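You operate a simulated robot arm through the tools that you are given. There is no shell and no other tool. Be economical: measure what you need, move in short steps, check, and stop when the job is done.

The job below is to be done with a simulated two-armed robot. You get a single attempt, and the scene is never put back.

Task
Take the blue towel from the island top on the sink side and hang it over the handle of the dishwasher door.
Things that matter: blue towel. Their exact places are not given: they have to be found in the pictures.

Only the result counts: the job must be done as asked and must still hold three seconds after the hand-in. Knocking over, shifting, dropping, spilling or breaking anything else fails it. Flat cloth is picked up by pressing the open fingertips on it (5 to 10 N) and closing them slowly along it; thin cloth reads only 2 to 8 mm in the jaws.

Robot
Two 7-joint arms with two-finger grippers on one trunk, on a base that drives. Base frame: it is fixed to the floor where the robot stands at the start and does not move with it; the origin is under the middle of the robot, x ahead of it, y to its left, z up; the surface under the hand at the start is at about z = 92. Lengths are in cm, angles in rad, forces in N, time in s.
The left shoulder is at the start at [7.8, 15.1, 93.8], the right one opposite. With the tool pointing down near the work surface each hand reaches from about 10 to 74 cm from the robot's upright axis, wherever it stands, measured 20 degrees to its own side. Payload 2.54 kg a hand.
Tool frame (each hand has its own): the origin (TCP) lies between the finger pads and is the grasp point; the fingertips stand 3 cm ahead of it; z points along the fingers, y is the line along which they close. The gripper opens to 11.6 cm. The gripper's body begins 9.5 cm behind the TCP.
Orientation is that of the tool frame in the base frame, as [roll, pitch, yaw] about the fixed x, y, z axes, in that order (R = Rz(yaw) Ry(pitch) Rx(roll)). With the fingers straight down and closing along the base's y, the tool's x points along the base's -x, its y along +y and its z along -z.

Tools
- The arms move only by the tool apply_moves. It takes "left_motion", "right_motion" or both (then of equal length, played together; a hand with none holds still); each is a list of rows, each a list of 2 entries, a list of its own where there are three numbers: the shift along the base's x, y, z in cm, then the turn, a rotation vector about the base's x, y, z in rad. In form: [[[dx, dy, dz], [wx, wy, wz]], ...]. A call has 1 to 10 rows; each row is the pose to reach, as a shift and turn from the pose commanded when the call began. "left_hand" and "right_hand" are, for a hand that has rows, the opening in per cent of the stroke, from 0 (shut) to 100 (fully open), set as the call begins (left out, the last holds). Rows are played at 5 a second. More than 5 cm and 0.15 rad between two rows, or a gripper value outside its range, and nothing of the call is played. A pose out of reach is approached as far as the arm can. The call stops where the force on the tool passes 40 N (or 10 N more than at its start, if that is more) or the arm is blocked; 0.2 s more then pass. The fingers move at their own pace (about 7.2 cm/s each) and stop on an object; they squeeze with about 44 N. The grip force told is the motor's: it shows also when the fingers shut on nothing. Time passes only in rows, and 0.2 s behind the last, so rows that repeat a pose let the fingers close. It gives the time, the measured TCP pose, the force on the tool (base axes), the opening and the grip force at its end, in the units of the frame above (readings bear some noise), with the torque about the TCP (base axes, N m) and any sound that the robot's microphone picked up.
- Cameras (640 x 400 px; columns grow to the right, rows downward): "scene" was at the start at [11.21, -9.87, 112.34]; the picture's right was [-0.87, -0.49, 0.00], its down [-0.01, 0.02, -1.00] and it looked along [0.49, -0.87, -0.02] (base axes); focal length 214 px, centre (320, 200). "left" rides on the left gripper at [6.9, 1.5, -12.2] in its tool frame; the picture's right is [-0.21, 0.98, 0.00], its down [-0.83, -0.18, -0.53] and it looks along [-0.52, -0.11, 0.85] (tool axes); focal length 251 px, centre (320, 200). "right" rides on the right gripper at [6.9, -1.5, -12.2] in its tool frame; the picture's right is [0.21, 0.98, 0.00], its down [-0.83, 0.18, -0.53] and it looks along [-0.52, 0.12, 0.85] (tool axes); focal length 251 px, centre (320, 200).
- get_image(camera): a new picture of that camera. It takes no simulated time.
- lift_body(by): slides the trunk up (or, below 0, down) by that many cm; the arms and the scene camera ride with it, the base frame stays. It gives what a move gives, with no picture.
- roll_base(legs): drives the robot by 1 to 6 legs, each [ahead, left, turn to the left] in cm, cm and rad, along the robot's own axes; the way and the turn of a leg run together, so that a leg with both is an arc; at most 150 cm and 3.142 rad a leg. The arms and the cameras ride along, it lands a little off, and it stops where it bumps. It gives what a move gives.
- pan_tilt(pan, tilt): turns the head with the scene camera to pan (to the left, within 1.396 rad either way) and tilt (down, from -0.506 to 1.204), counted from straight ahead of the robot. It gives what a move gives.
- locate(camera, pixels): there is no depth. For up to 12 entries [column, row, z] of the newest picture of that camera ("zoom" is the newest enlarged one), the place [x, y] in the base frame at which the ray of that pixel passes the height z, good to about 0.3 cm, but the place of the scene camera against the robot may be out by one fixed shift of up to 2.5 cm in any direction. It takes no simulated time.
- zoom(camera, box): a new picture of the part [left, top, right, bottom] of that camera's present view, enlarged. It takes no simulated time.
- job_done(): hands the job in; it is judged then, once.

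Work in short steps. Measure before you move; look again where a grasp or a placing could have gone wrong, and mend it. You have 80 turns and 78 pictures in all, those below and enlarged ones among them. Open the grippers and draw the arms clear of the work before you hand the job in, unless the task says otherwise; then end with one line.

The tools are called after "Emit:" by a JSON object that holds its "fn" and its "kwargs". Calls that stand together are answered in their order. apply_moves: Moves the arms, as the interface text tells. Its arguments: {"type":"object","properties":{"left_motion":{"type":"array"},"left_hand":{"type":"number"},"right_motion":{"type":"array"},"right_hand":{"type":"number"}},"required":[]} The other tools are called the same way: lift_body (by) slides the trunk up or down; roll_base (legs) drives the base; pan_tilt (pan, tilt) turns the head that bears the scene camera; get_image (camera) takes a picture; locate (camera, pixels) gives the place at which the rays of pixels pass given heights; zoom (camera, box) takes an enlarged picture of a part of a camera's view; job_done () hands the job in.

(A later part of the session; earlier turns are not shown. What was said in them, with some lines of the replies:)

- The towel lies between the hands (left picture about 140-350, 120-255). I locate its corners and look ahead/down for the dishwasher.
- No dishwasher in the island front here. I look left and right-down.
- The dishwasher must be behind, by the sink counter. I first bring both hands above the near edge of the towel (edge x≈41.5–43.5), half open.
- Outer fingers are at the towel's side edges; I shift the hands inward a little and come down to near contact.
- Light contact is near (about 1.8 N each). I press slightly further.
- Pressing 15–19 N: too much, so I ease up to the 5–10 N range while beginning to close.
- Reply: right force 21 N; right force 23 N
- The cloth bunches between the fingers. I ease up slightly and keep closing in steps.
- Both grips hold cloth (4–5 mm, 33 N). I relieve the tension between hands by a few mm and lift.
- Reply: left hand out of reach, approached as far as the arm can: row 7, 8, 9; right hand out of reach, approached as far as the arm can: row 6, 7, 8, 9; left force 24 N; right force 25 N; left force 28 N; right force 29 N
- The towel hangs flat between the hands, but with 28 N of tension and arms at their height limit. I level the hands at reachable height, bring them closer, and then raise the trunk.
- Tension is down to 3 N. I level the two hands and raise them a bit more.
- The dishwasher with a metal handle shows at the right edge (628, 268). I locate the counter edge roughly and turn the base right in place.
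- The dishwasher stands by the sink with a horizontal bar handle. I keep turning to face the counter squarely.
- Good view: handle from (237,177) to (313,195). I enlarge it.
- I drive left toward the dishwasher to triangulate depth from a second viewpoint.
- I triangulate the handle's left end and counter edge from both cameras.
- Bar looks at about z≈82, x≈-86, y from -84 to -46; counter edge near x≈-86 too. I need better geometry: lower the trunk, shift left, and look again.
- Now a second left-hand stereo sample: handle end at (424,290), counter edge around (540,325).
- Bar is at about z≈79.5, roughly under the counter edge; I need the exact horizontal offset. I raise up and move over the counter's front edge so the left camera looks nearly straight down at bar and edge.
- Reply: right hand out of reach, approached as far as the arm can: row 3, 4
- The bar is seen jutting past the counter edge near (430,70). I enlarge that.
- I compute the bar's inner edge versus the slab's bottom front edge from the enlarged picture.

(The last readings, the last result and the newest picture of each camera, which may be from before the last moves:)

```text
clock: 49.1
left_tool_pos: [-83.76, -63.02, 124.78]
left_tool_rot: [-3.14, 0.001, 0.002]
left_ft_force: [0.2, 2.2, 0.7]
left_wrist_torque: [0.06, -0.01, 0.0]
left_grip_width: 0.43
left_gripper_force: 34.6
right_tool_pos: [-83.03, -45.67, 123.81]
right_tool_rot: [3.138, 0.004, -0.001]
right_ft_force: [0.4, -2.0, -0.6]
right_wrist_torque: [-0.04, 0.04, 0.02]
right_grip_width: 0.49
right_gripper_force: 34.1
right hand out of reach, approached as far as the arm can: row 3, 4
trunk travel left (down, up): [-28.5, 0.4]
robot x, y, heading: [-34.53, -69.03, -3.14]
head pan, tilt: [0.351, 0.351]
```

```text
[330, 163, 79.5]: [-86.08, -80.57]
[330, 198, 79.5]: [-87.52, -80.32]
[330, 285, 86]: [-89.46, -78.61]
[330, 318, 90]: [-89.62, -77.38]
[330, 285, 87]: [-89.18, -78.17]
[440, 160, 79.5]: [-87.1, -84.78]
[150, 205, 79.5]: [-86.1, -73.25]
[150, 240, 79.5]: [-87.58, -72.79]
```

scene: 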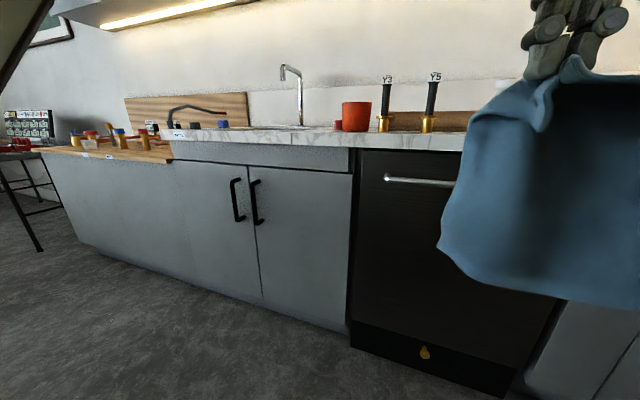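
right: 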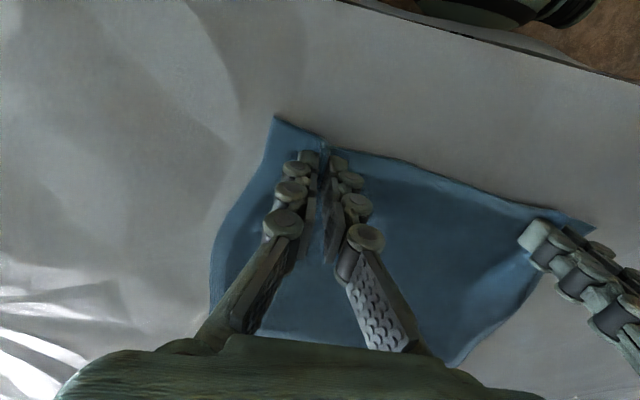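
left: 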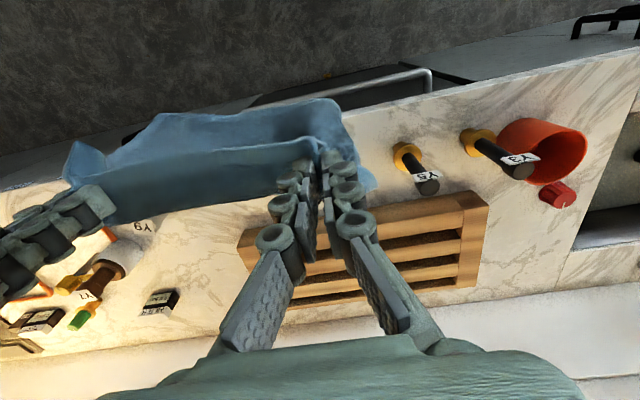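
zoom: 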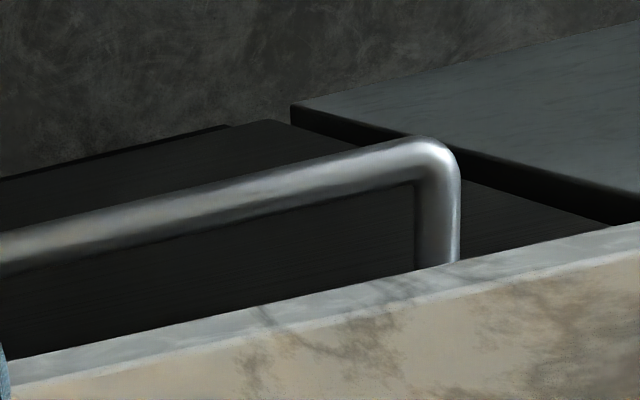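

The slot is clear: bar x −86.1…−87.5 (z≈80.5, y −85…−46), slab front x≈−89.4. So the cloth can slide down the slab's front face behind the bar. I back off, lower, and centre the arms on the robot and on the bar (y≈−65).

Emit:
{"fn": "roll_base", "kwargs": {"legs": [[-9, -4.4, 0]]}}

Emit:
{"fn": "lift_body", "kwargs": {"by": -10}}

Emit:
{"fn": "apply_moves", "kwargs": {"left_motion": [[[0, -3, 0], [0, 0, 0]], [[0, -6, 0], [0, 0, 0]], [[0, -9, 0], [0, 0.1, 0]], [[0, -12, 0], [0, 0.2, 0]], [[0, -15, 0], [0, 0.3, 0]], [[0, -15, 0], [0, 0.3, 0]]], "right_motion": [[[0, -3, 0], [0, 0, 0]], [[0, -6, 0], [0, 0, 0]], [[0, -9, 0], [0, 0.1, 0]], [[0, -12, 0], [0, 0.2, 0]], [[0, -15, 0], [0, 0.3, 0]], [[0, -15, 0], [0, 0.3, 0]]]}}

Emit:
{"fn": "pan_tilt", "kwargs": {"pan": 0.0, "tilt": 0.5}}

Emit:
{"fn": "get_image", "kwargs": {"camera": "scene"}}

Emit:
{"fn": "get_image", "kwargs": {"camera": "left"}}

```text
clock: 50.2
left_tool_pos: [-74.8, -58.4, 124.73]
left_tool_rot: [-3.139, 0.002, 0.002]
left_ft_force: [0.1, 2.9, -0.6]
left_wrist_torque: [0.02, 0.1, 0.01]
left_grip_width: 0.46
left_gripper_force: 34.6
right_tool_pos: [-73.9, -41.16, 123.82]
right_tool_rot: [3.137, 0.002, -0.002]
right_ft_force: [0.4, -1.5, 0.2]
right_wrist_torque: [-0.03, 0.02, 0.0]
right_grip_width: 0.46
right_gripper_force: 33.2
trunk travel left (down, up): [-28.5, 0.4]
robot x, y, heading: [-25.7, -64.87, -3.148]
head pan, tilt: [0.351, 0.351]
```

```text
clock: 51.5
left_tool_pos: [-74.9, -58.62, 114.7]
left_tool_rot: [-3.139, 0.001, 0.002]
left_ft_force: [0.4, 2.3, -1.2]
left_wrist_torque: [0.05, 0.0, 0.0]
left_grip_width: 0.45
left_gripper_force: 33.1
right_tool_pos: [-74.01, -41.28, 113.71]
right_tool_rot: [3.139, 0.003, -0.001]
right_ft_force: [0.3, -1.5, 0.4]
right_wrist_torque: [-0.03, 0.0, 0.03]
right_grip_width: 0.44
right_gripper_force: 33.1
trunk travel left (down, up): [-18.5, 10.4]
robot x, y, heading: [-25.67, -64.95, -3.141]
head pan, tilt: [0.351, 0.351]
```

```text
clock: 52.9
left_tool_pos: [-74.63, -73.2, 114.64]
left_tool_rot: [-3.132, 0.303, -0.005]
left_ft_force: [2.3, 36.8, -4.2]
left_wrist_torque: [1.12, -0.04, -0.23]
left_grip_width: 0.69
left_gripper_force: 34.8
right_tool_pos: [-72.79, -53.38, 112.57]
right_tool_rot: [3.13, 0.307, 0.002]
right_ft_force: [-2.2, -37.6, 2.8]
right_wrist_torque: [-1.03, 0.08, 0.49]
right_grip_width: 0.6
right_gripper_force: 35.1
right hand out of reach, approached as far as the arm can: row 1, 2, 3, 4, 5, 6
trunk travel left (down, up): [-18.5, 10.4]
robot x, y, heading: [-25.43, -65.12, -3.143]
head pan, tilt: [0.351, 0.351]
```

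```text
clock: 53.8
left_tool_pos: [-74.72, -73.28, 114.64]
left_tool_rot: [-3.133, 0.302, -0.001]
left_ft_force: [2.7, 31.8, -2.6]
left_wrist_torque: [0.94, -0.08, -0.17]
left_grip_width: 0.43
left_gripper_force: 33.6
right_tool_pos: [-72.85, -53.12, 112.51]
right_tool_rot: [3.131, 0.306, 0.0]
right_ft_force: [-1.8, -30.6, 2.7]
right_wrist_torque: [-0.84, 0.08, 0.42]
right_grip_width: 0.62
right_gripper_force: 34.1
trunk travel left (down, up): [-18.5, 10.4]
robot x, y, heading: [-25.52, -65.23, -3.144]
head pan, tilt: [0.0, 0.499]
```

```text
53 pictures are left
```

scene: 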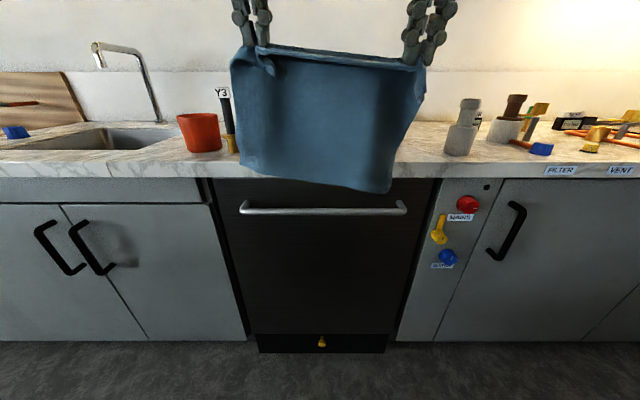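

```text
52 pictures are left
```

left: 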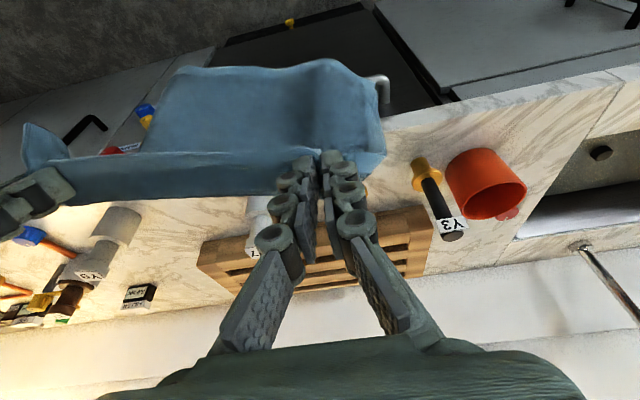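

The right hand lagged (out of reach) so the towel is stretched to 20 cm with 31 N. I lower both hands within reach to let it catch up.

Emit:
{"fn": "apply_moves", "kwargs": {"left_motion": [[[0, 0.5, -3], [0, 0, 0]], [[0, 0.5, -6], [0, 0, 0]], [[0, 0.5, -9], [0, 0, 0]], [[0, 0.5, -9], [0, 0, 0]]], "right_motion": [[[0, 0, -3], [0, 0, 0]], [[0, 0, -6], [0, 0, 0]], [[0, 0, -9], [0, 0, 0]], [[0, 0, -9], [0, 0, 0]]]}}

```text
clock: 54.8
left_tool_pos: [-74.81, -72.95, 105.83]
left_tool_rot: [-3.134, 0.301, 0.0]
left_ft_force: [2.0, 21.6, -2.4]
left_wrist_torque: [0.62, -0.06, -0.15]
left_grip_width: 0.42
left_gripper_force: 32.8
right_tool_pos: [-72.63, -53.19, 103.42]
right_tool_rot: [3.136, 0.306, 0.0]
right_ft_force: [-1.4, -22.2, 1.9]
right_wrist_torque: [-0.6, 0.04, 0.33]
right_grip_width: 0.57
right_gripper_force: 33.9
trunk travel left (down, up): [-18.5, 10.4]
robot x, y, heading: [-25.8, -65.38, -3.141]
head pan, tilt: [0.0, 0.499]
```

I bring the hands closer and level them.

Emit:
{"fn": "apply_moves", "kwargs": {"left_motion": [[[0, 0, 0], [0, 0, 0]], [[0, 0, 0], [0, 0, 0]]], "right_motion": [[[-1.1, -1.1, 1.2], [0, 0, 0]], [[-2.1, -1.2, 2.4], [0, 0, 0]]]}}

Emit:
{"fn": "get_image", "kwargs": {"camera": "scene"}}

Emit:
{"fn": "get_image", "kwargs": {"camera": "right"}}

```text
clock: 55.4
left_tool_pos: [-74.86, -73.2, 105.78]
left_tool_rot: [-3.14, 0.3, 0.003]
left_ft_force: [0.1, 8.4, -0.3]
left_wrist_torque: [0.2, 0.01, -0.05]
left_grip_width: 0.34
left_gripper_force: 32.9
right_tool_pos: [-74.64, -54.43, 105.88]
right_tool_rot: [3.139, 0.304, -0.001]
right_ft_force: [1.1, -8.4, 0.2]
right_wrist_torque: [-0.18, -0.06, 0.12]
right_grip_width: 0.45
right_gripper_force: 33.4
trunk travel left (down, up): [-18.5, 10.4]
robot x, y, heading: [-25.8, -65.16, -3.137]
head pan, tilt: [0.0, 0.499]
```

```text
51 pictures are left
```

scene: 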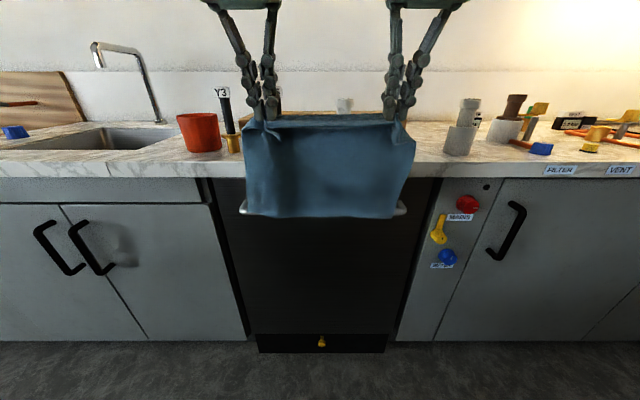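

```text
50 pictures are left
```

right: 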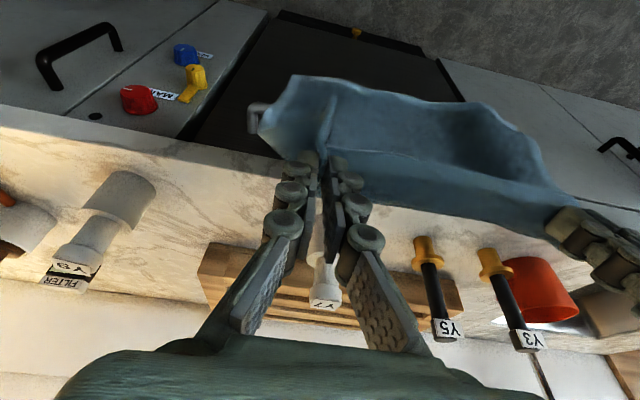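

The towel hangs nicely. I find the height of its bottom edge (scene rows ~213–218 in plane x≈−76).

Emit:
{"fn": "locate", "kwargs": {"camera": "scene", "pixels": [[325, 217, 80], [325, 217, 85], [325, 217, 90], [250, 212, 85], [390, 218, 85], [250, 125, 103], [240, 208, 80], [405, 208, 80]]}}

Emit:
{"fn": "locate", "kwargs": {"camera": "right", "pixels": [[290, 78, 80], [480, 105, 80], [430, 235, 92], [490, 245, 92], [140, 170, 92], [443, 325, 105], [528, 340, 105], [325, 300, 105]]}}

```text
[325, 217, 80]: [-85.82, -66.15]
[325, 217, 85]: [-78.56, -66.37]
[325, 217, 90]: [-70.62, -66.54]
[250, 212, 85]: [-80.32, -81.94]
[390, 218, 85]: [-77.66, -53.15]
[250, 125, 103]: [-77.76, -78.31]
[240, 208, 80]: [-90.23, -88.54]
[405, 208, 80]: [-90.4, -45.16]
```

```text
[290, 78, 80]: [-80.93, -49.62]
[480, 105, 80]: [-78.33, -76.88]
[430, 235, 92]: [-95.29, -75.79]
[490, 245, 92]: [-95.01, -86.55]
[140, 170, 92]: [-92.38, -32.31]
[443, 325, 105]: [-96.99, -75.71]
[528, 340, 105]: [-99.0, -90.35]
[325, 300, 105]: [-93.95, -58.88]
```

Bottom hem is about z≈85, between slab top (90) and bar (81): right height. I drive ahead 10 cm with hands 1 cm higher, then check.

Emit:
{"fn": "apply_moves", "kwargs": {"left_motion": [[[0, 0, 1], [0, 0, 0]]], "right_motion": [[[0, 0, 1], [0, 0, 0]]]}}

Emit:
{"fn": "roll_base", "kwargs": {"legs": [[10, 0, 0]]}}

Emit:
{"fn": "get_image", "kwargs": {"camera": "right"}}

Emit:
{"fn": "get_image", "kwargs": {"camera": "left"}}

```text
clock: 55.8
left_tool_pos: [-74.88, -73.09, 106.7]
left_tool_rot: [-3.141, 0.3, 0.001]
left_ft_force: [-0.8, 5.5, 0.3]
left_wrist_torque: [0.16, 0.01, -0.09]
left_grip_width: 0.36
left_gripper_force: 32.7
right_tool_pos: [-74.83, -54.38, 106.99]
right_tool_rot: [3.141, 0.304, -0.001]
right_ft_force: [0.5, -6.9, -0.5]
right_wrist_torque: [-0.14, -0.05, 0.06]
right_grip_width: 0.45
right_gripper_force: 33.4
trunk travel left (down, up): [-18.5, 10.4]
robot x, y, heading: [-25.85, -65.27, -3.138]
head pan, tilt: [0.0, 0.499]
```

```text
clock: 56.9
left_tool_pos: [-84.69, -73.33, 106.64]
left_tool_rot: [-3.139, 0.301, 0.003]
left_ft_force: [-1.5, 5.7, -1.0]
left_wrist_torque: [0.15, -0.01, 0.0]
left_grip_width: 0.47
left_gripper_force: 35.7
right_tool_pos: [-84.68, -54.5, 106.92]
right_tool_rot: [3.138, 0.301, 0.004]
right_ft_force: [0.8, -4.7, -0.6]
right_wrist_torque: [-0.12, 0.01, 0.06]
right_grip_width: 0.43
right_gripper_force: 33.2
trunk travel left (down, up): [-18.5, 10.4]
robot x, y, heading: [-35.58, -65.24, -3.139]
head pan, tilt: [0.0, 0.499]
```

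```text
49 pictures are left
```

right: 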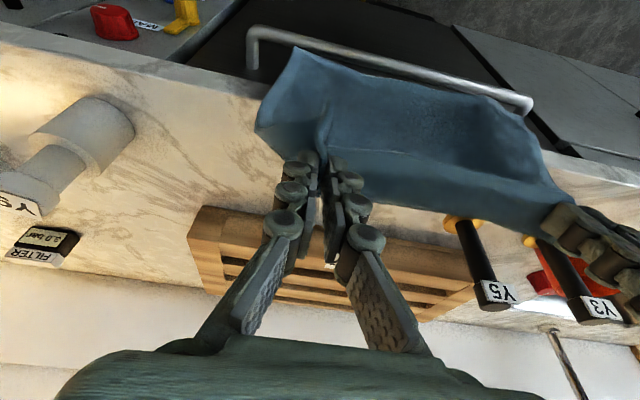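

```text
48 pictures are left
```

left: 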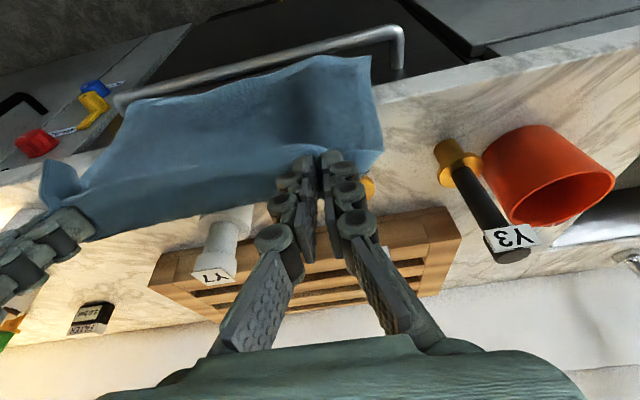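

Both wrist views show the hem just inside the bar. I move 3.5 cm further in so the cloth leans on the slab's front face.

Emit:
{"fn": "apply_moves", "kwargs": {"left_motion": [[[-1.2, 0, 0], [0, 0, 0]], [[-2.4, 0, 0], [0, 0, 0]], [[-3.6, 0, 0], [0, 0, 0]], [[-3.6, 0, 0], [0, 0, 0]]], "right_motion": [[[-1.2, 0, 0], [0, 0, 0]], [[-2.4, 0, 0], [0, 0, 0]], [[-3.6, 0, 0], [0, 0, 0]], [[-3.6, 0, 0], [0, 0, 0]]]}}

Emit:
{"fn": "get_image", "kwargs": {"camera": "right"}}

Emit:
{"fn": "get_image", "kwargs": {"camera": "left"}}

Emit:
{"fn": "get_image", "kwargs": {"camera": "scene"}}

```text
clock: 57.9
left_tool_pos: [-88.02, -73.06, 106.65]
left_tool_rot: [-3.139, 0.302, 0.002]
left_ft_force: [-0.5, 14.1, -0.7]
left_wrist_torque: [0.42, 0.04, -0.07]
left_grip_width: 0.44
left_gripper_force: 34.0
right_tool_pos: [-87.42, -53.85, 107.1]
right_tool_rot: [3.136, 0.303, 0.002]
right_ft_force: [1.1, -13.4, -0.8]
right_wrist_torque: [-0.31, 0.0, 0.2]
right_grip_width: 0.46
right_gripper_force: 33.4
right hand out of reach, approached as far as the arm can: row 2, 3, 4
trunk travel left (down, up): [-18.5, 10.4]
robot x, y, heading: [-35.34, -65.11, -3.138]
head pan, tilt: [0.0, 0.499]
```

```text
47 pictures are left
```

right: 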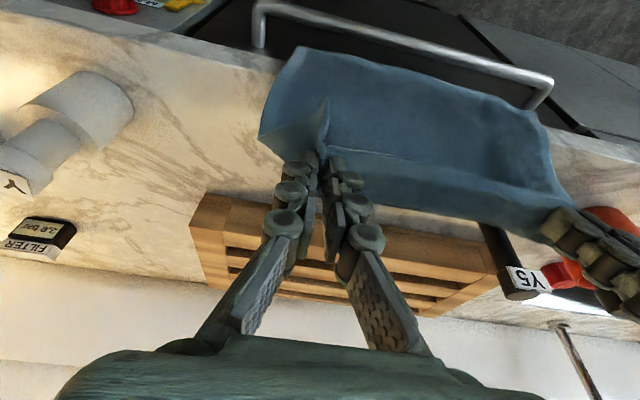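

```text
46 pictures are left
```

left: 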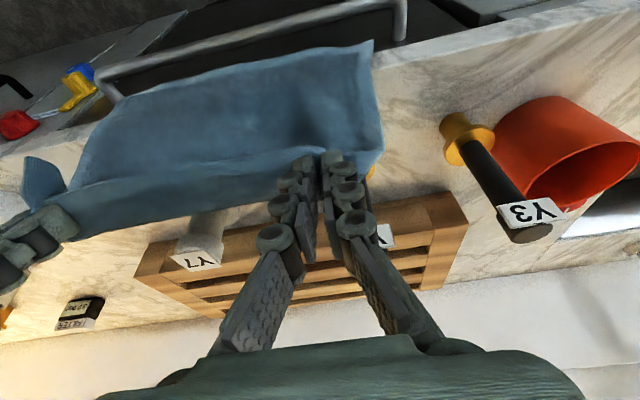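

```text
45 pictures are left
```

scene: 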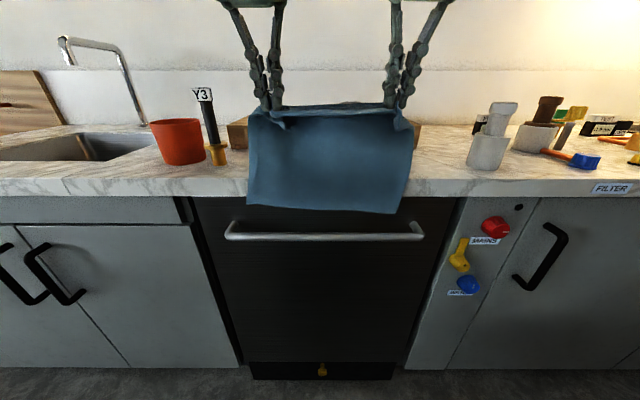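

The hem sits flat against the slab, above and inside the bar. I lower 5 cm and check it goes behind the bar.

Emit:
{"fn": "apply_moves", "kwargs": {"left_motion": [[[0, 0.3, -1], [0, 0, 0]], [[0, 0.3, -2], [0, 0, 0]], [[0, 0.3, -3], [0, 0, 0]], [[0, 0.3, -4], [0, 0, 0]], [[0, 0.3, -5], [0, 0, 0]], [[0, 0.3, -5], [0, 0, 0]]], "right_motion": [[[0, 0, -1], [0, 0, 0]], [[0, 0, -2], [0, 0, 0]], [[0, 0, -3], [0, 0, 0]], [[0, 0, -4], [0, 0, 0]], [[0, 0, -5], [0, 0, 0]], [[0, 0, -5], [0, 0, 0]]]}}

Emit:
{"fn": "get_image", "kwargs": {"camera": "scene"}}

Emit:
{"fn": "get_image", "kwargs": {"camera": "right"}}

```text
clock: 59.3
left_tool_pos: [-88.24, -72.98, 101.72]
left_tool_rot: [-3.14, 0.3, 0.004]
left_ft_force: [0.5, 11.6, 0.9]
left_wrist_torque: [0.31, -0.03, -0.04]
left_grip_width: 0.33
left_gripper_force: 31.6
right_tool_pos: [-87.53, -53.79, 102.17]
right_tool_rot: [3.139, 0.301, 0.002]
right_ft_force: [0.3, -12.0, -0.8]
right_wrist_torque: [-0.26, -0.02, 0.17]
right_grip_width: 0.48
right_gripper_force: 33.1
trunk travel left (down, up): [-18.5, 10.4]
robot x, y, heading: [-35.6, -65.27, -3.14]
head pan, tilt: [0.0, 0.499]
```

```text
44 pictures are left
```

scene: 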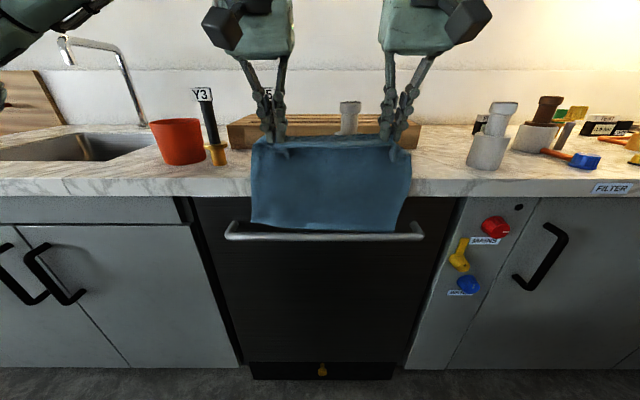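

```text
43 pictures are left
```

right: 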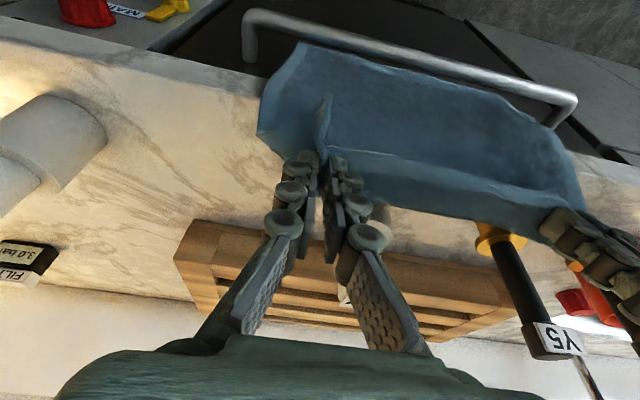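

The hem is just at bar height and on the inner side. I lower 4 cm more and check again.

Emit:
{"fn": "apply_moves", "kwargs": {"left_motion": [[[0, 0.3, -1], [0, 0, 0]], [[0, 0.3, -2], [0, 0, 0]], [[0, 0.3, -3], [0, 0, 0]], [[0, 0.3, -4], [0, 0, 0]], [[0, 0.3, -4], [0, 0, 0]]], "right_motion": [[[0, 0, -1], [0, 0, 0]], [[0, 0, -2], [0, 0, 0]], [[0, 0, -3], [0, 0, 0]], [[0, 0, -4], [0, 0, 0]], [[0, 0, -4], [0, 0, 0]]]}}

Emit:
{"fn": "get_image", "kwargs": {"camera": "scene"}}

Emit:
{"fn": "get_image", "kwargs": {"camera": "right"}}

```text
clock: 60.5
left_tool_pos: [-88.21, -72.6, 97.64]
left_tool_rot: [-3.14, 0.3, 0.002]
left_ft_force: [0.8, 6.9, 2.2]
left_wrist_torque: [0.21, -0.01, 0.04]
left_grip_width: 0.33
left_gripper_force: 33.5
right_tool_pos: [-87.64, -53.88, 98.12]
right_tool_rot: [3.138, 0.304, 0.004]
right_ft_force: [0.7, -6.4, -0.7]
right_wrist_torque: [-0.1, -0.04, 0.05]
right_grip_width: 0.46
right_gripper_force: 33.4
trunk travel left (down, up): [-18.5, 10.4]
robot x, y, heading: [-35.48, -65.3, -3.138]
head pan, tilt: [0.0, 0.499]
```

```text
42 pictures are left
```

scene: 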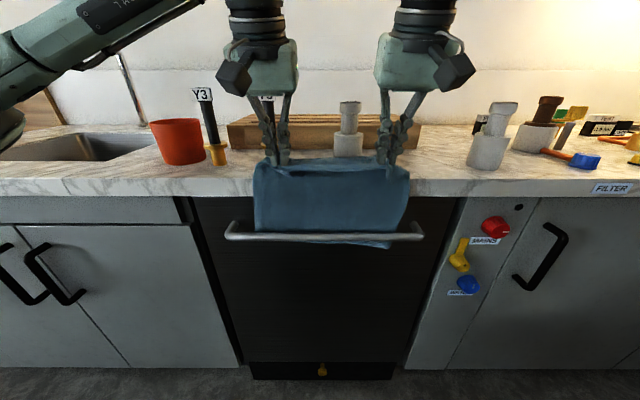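

```text
41 pictures are left
```

right: 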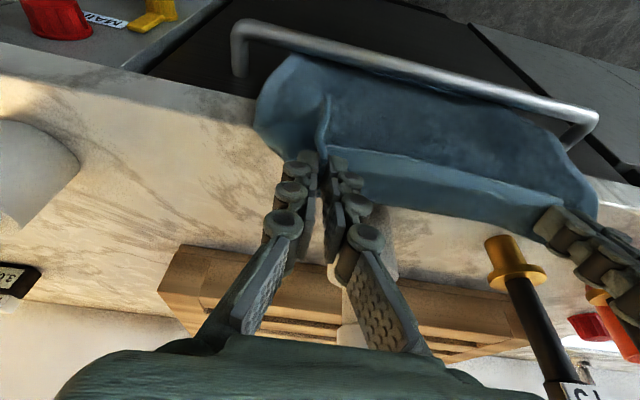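

Hem is now behind and peeking below the bar. I ease outward 1.8 cm to clear the slab's top edge while lowering 5.5 cm more.

Emit:
{"fn": "apply_moves", "kwargs": {"left_motion": [[[0.6, 0.2, -1], [0, 0, 0]], [[1.2, 0.2, -2], [0, 0, 0]], [[1.8, 0.2, -3], [0, 0, 0]], [[1.8, 0.2, -4.2], [0, 0, 0]], [[1.8, 0.2, -5.5], [0, 0, 0]], [[1.8, 0.2, -5.5], [0, 0, 0]]], "right_motion": [[[0.6, 0, -1], [0, 0, 0]], [[1.2, 0, -2], [0, 0, 0]], [[1.8, 0, -3], [0, 0, 0]], [[1.8, 0, -4.2], [0, 0, 0]], [[1.8, 0, -5.5], [0, 0, 0]], [[1.8, 0, -5.5], [0, 0, 0]]]}}

Emit:
{"fn": "get_image", "kwargs": {"camera": "scene"}}

Emit:
{"fn": "get_image", "kwargs": {"camera": "right"}}

```text
clock: 61.9
left_tool_pos: [-86.21, -72.71, 92.19]
left_tool_rot: [-3.138, 0.3, 0.002]
left_ft_force: [9.2, 5.0, 3.2]
left_wrist_torque: [0.13, -0.15, -0.06]
left_grip_width: 0.33
left_gripper_force: 32.3
right_tool_pos: [-85.68, -53.74, 92.83]
right_tool_rot: [3.138, 0.303, 0.004]
right_ft_force: [0.7, -5.3, -1.3]
right_wrist_torque: [-0.12, -0.03, 0.03]
right_grip_width: 0.41
right_gripper_force: 33.0
trunk travel left (down, up): [-18.5, 10.4]
robot x, y, heading: [-35.22, -65.12, -3.14]
head pan, tilt: [0.0, 0.499]
```

```text
40 pictures are left
```

scene: 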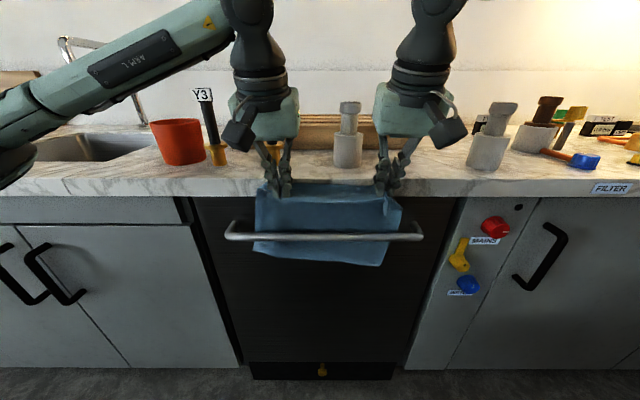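

```text
39 pictures are left
```

right: 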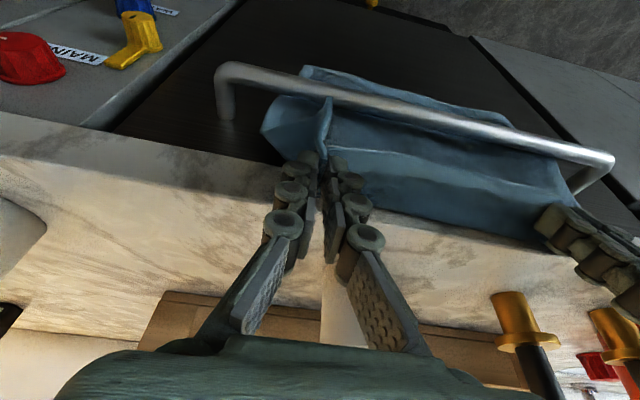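

The towel hangs well behind the bar; the left fingertip touches the slab lightly (9 N). I swing the hands outward and down in an arc around the bar.

Emit:
{"fn": "apply_moves", "kwargs": {"left_motion": [[[2, 0.2, 0], [0, 0, 0]], [[4.5, 0.2, -1], [0, 0, 0]], [[6.5, 0.2, -2.5], [0, 0, 0]], [[8, 0.2, -5], [0, 0, 0]], [[8.5, 0.2, -8], [0, 0, 0]], [[8.5, 0.2, -8], [0, 0, 0]]], "right_motion": [[[2, 0, 0], [0, 0, 0]], [[4.5, 0, -1], [0, 0, 0]], [[6.5, 0, -2.5], [0, 0, 0]], [[8, 0, -5], [0, 0, 0]], [[8.5, 0, -8], [0, 0, 0]], [[8.5, 0, -8], [0, 0, 0]]]}}

Emit:
{"fn": "get_image", "kwargs": {"camera": "scene"}}

Emit:
{"fn": "get_image", "kwargs": {"camera": "right"}}

```text
clock: 63.3
left_tool_pos: [-77.81, -72.22, 84.1]
left_tool_rot: [-3.138, 0.3, 0.004]
left_ft_force: [-0.2, 4.5, -0.5]
left_wrist_torque: [0.12, -0.01, -0.03]
left_grip_width: 0.42
left_gripper_force: 31.5
right_tool_pos: [-77.07, -53.63, 84.83]
right_tool_rot: [3.138, 0.305, 0.004]
right_ft_force: [0.3, -4.8, 0.3]
right_wrist_torque: [-0.11, -0.02, 0.04]
right_grip_width: 0.43
right_gripper_force: 33.3
trunk travel left (down, up): [-18.5, 10.4]
robot x, y, heading: [-35.73, -65.55, -3.135]
head pan, tilt: [0.0, 0.499]
```

```text
38 pictures are left
```

scene: 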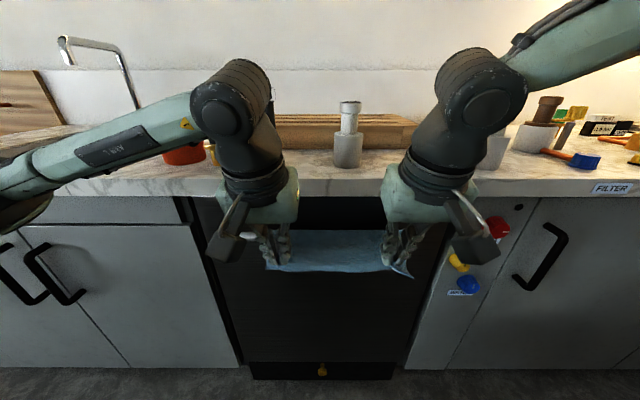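

```text
37 pictures are left
```

right: 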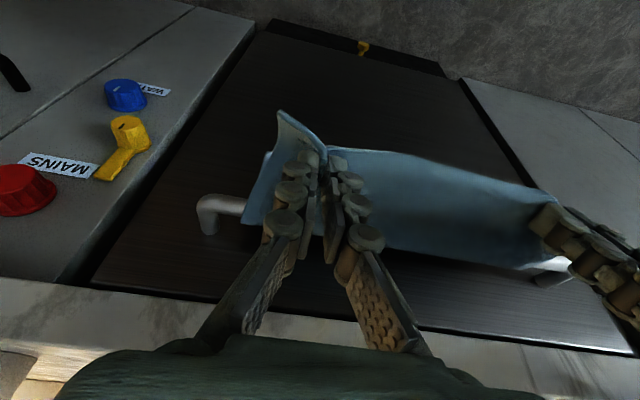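

The cloth lies over the bar with tail behind. I lower the trunk 8 cm and look from scene for both sides.

Emit:
{"fn": "lift_body", "kwargs": {"by": -7}}

Emit:
{"fn": "apply_moves", "kwargs": {"left_motion": [[[-1.3, 0.2, -0.5], [0, 0, 0]], [[-2.5, 0.2, -0.5], [0, 0, 0]], [[-2.5, 0.2, -0.5], [0, 0, 0]]], "right_motion": [[[-1.3, 0, -0.8], [0, 0, 0]], [[-2.8, 0, -1], [0, 0, 0]], [[-2.8, 0, -1], [0, 0, 0]]]}}

Emit:
{"fn": "get_image", "kwargs": {"camera": "scene"}}

Emit:
{"fn": "get_image", "kwargs": {"camera": "right"}}

Emit:
{"fn": "get_image", "kwargs": {"camera": "left"}}

```text
clock: 64.4
left_tool_pos: [-77.91, -72.21, 77.04]
left_tool_rot: [-3.14, 0.3, 0.002]
left_ft_force: [-0.6, 4.5, 0.6]
left_wrist_torque: [0.1, -0.02, -0.07]
left_grip_width: 0.32
left_gripper_force: 30.0
right_tool_pos: [-77.2, -53.66, 77.84]
right_tool_rot: [3.138, 0.304, 0.003]
right_ft_force: [0.2, -4.3, 0.0]
right_wrist_torque: [-0.09, -0.04, 0.05]
right_grip_width: 0.45
right_gripper_force: 32.7
trunk travel left (down, up): [-11.5, 17.4]
robot x, y, heading: [-35.33, -64.86, -3.142]
head pan, tilt: [0.0, 0.499]
```

```text
clock: 65.2
left_tool_pos: [-80.44, -72.07, 76.69]
left_tool_rot: [-3.14, 0.3, 0.004]
left_ft_force: [-0.1, 2.0, 1.5]
left_wrist_torque: [0.08, -0.02, -0.1]
left_grip_width: 0.24
left_gripper_force: 31.5
right_tool_pos: [-80.0, -53.64, 76.9]
right_tool_rot: [3.14, 0.302, 0.003]
right_ft_force: [0.4, -3.0, -0.6]
right_wrist_torque: [-0.02, 0.02, 0.01]
right_grip_width: 0.44
right_gripper_force: 32.7
trunk travel left (down, up): [-11.5, 17.4]
robot x, y, heading: [-35.51, -65.75, -3.138]
head pan, tilt: [0.0, 0.499]
```

```text
36 pictures are left
```

scene: 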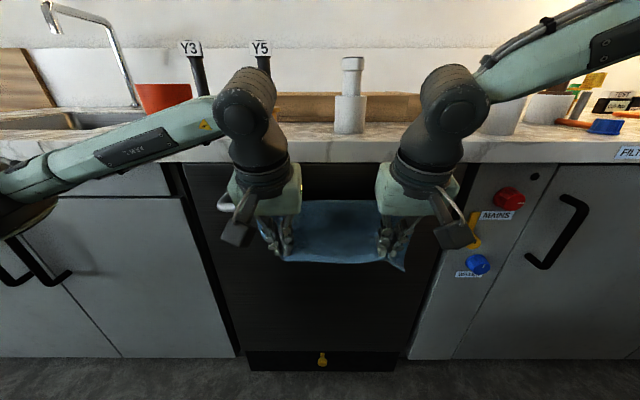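

```text
35 pictures are left
```

right: 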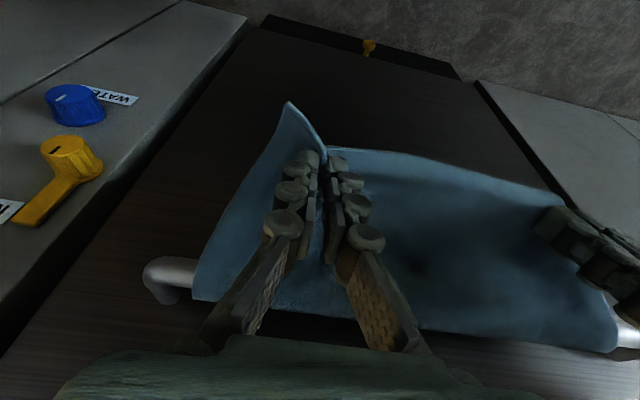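

```text
34 pictures are left
```

left: 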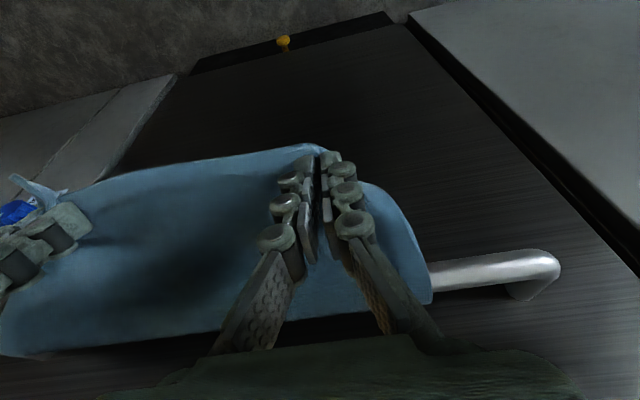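

The towel drapes over the bar on both sides with roughly even halves. I open the fingers moderately.

Emit:
{"fn": "apply_moves", "kwargs": {"left_motion": [[[0, 0, 0], [0, 0, 0]], [[0, 0, 0], [0, 0, 0]], [[0, 0, 0], [0, 0, 0]]], "right_motion": [[[0, 0, 0], [0, 0, 0]], [[0, 0, 0], [0, 0, 0]], [[0, 0, 0], [0, 0, 0]]], "left_hand": 25, "right_hand": 25}}

Emit:
{"fn": "get_image", "kwargs": {"camera": "right"}}

Emit:
{"fn": "get_image", "kwargs": {"camera": "left"}}

```text
clock: 66.0
left_tool_pos: [-80.57, -72.1, 76.55]
left_tool_rot: [-3.14, 0.302, 0.004]
left_ft_force: [-0.4, -0.6, 0.1]
left_wrist_torque: [-0.02, -0.01, -0.03]
left_grip_width: 2.89
left_gripper_force: 0.1
right_tool_pos: [-80.11, -53.63, 76.78]
right_tool_rot: [3.139, 0.303, 0.004]
right_ft_force: [-0.5, 0.9, 0.1]
right_wrist_torque: [0.03, 0.01, -0.01]
right_grip_width: 2.9
right_gripper_force: 0.1
trunk travel left (down, up): [-11.5, 17.4]
robot x, y, heading: [-35.52, -65.11, -3.139]
head pan, tilt: [0.0, 0.499]
```

```text
33 pictures are left
```

right: 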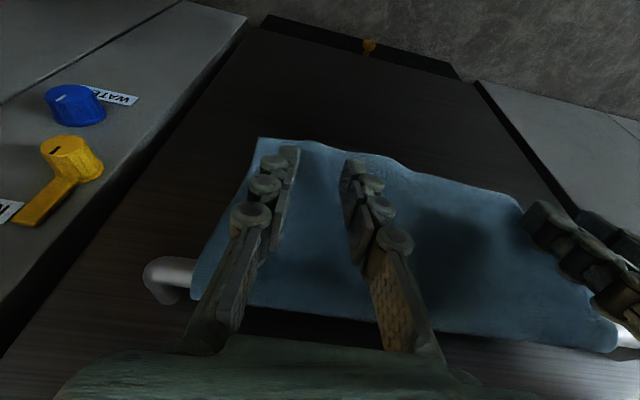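

```text
32 pictures are left
```

left: 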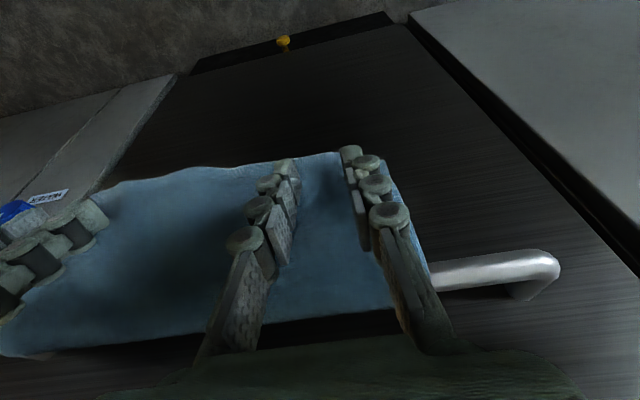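

The cloth is released and hanging on the bar. I withdraw the hands straight out (+x).

Emit:
{"fn": "apply_moves", "kwargs": {"left_motion": [[[1.5, 0, 0], [0, 0, 0]], [[4, 0, 0], [0, 0, 0]], [[7, 0, 0], [0, 0, 0]], [[10, 0, 0], [0, 0, 0]], [[13, 0, 0], [0, 0, 0]]], "right_motion": [[[1.5, 0, 0], [0, 0, 0]], [[4, 0, 0], [0, 0, 0]], [[7, 0, 0], [0, 0, 0]], [[10, 0, 0], [0, 0, 0]], [[13, 0, 0], [0, 0, 0]]]}}

Emit:
{"fn": "roll_base", "kwargs": {"legs": [[-20, 0, 0]]}}

Emit:
{"fn": "apply_moves", "kwargs": {"left_motion": [[[0, 0, 0], [0, 0, 0]], [[0, 0, 0], [0, 0, 0]]], "left_hand": 100, "right_motion": [[[0, 0, 0], [0, 0, 0]], [[0, 0, 0], [0, 0, 0]]], "right_hand": 100}}

Emit:
{"fn": "get_image", "kwargs": {"camera": "scene"}}

```text
clock: 67.2
left_tool_pos: [-67.52, -72.08, 76.53]
left_tool_rot: [-3.14, 0.302, 0.004]
left_ft_force: [-0.1, 0.4, -0.4]
left_wrist_torque: [0.02, 0.02, 0.03]
left_grip_width: 2.9
left_gripper_force: 0.0
right_tool_pos: [-69.19, -54.67, 78.44]
right_tool_rot: [3.137, 0.301, 0.002]
right_ft_force: [0.6, -0.5, 0.0]
right_wrist_torque: [0.01, -0.01, -0.06]
right_grip_width: 2.9
right_gripper_force: 0.0
right hand out of reach, approached as far as the arm can: row 4, 5
trunk travel left (down, up): [-11.5, 17.4]
robot x, y, heading: [-35.58, -65.23, -3.138]
head pan, tilt: [0.0, 0.499]
```

```text
clock: 68.8
left_tool_pos: [-47.41, -71.97, 76.45]
left_tool_rot: [-3.14, 0.299, 0.003]
left_ft_force: [0.3, -0.8, 1.1]
left_wrist_torque: [0.03, 0.03, 0.0]
left_grip_width: 2.94
left_gripper_force: 0.0
right_tool_pos: [-49.06, -54.72, 78.38]
right_tool_rot: [3.14, 0.299, 0.003]
right_ft_force: [-0.4, -0.4, 0.7]
right_wrist_torque: [0.01, 0.0, -0.03]
right_grip_width: 2.89
right_gripper_force: 0.0
trunk travel left (down, up): [-11.5, 17.4]
robot x, y, heading: [-15.68, -65.29, -3.135]
head pan, tilt: [0.0, 0.499]
```

```text
clock: 69.4
left_tool_pos: [-47.43, -71.93, 76.37]
left_tool_rot: [-3.14, 0.3, 0.006]
left_ft_force: [0.6, -0.4, 0.0]
left_wrist_torque: [-0.01, 0.01, 0.0]
left_grip_width: 10.77
left_gripper_force: 0.1
right_tool_pos: [-49.2, -54.71, 78.37]
right_tool_rot: [3.139, 0.301, 0.003]
right_ft_force: [0.1, -0.5, -0.5]
right_wrist_torque: [0.03, -0.02, 0.0]
right_grip_width: 10.74
right_gripper_force: 0.1
trunk travel left (down, up): [-11.5, 17.4]
robot x, y, heading: [-15.73, -65.31, -3.138]
head pan, tilt: [0.0, 0.499]
```

```text
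31 pictures are left
```

scene: 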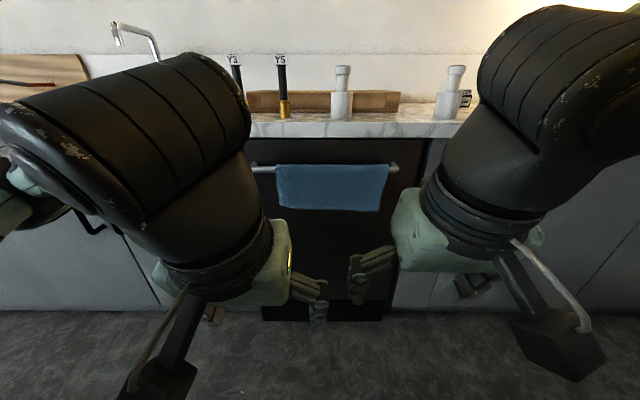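

The towel hangs over the handle. I enlarge to confirm that it is stable.

Emit:
{"fn": "zoom", "kwargs": {"camera": "scene", "box": [240, 140, 420, 252]}}

```text
3.56 times, centred on (330, 196) of scene
```

zoom: 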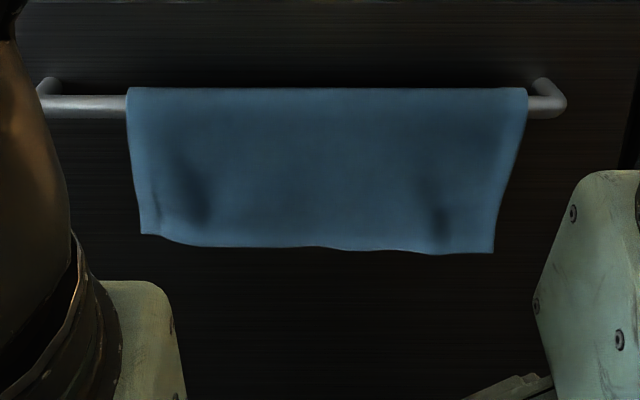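

The towel hangs neatly over the handle, with no slipping seen since release and both hands clear. I hand in.

Emit:
{"fn": "job_done", "kwargs": {}}

```text
The job is handed in.
```

The blue towel is hanging over the dishwasher door handle with roughly half on each side. Both grippers are open and clear, and I saw nothing else moved.
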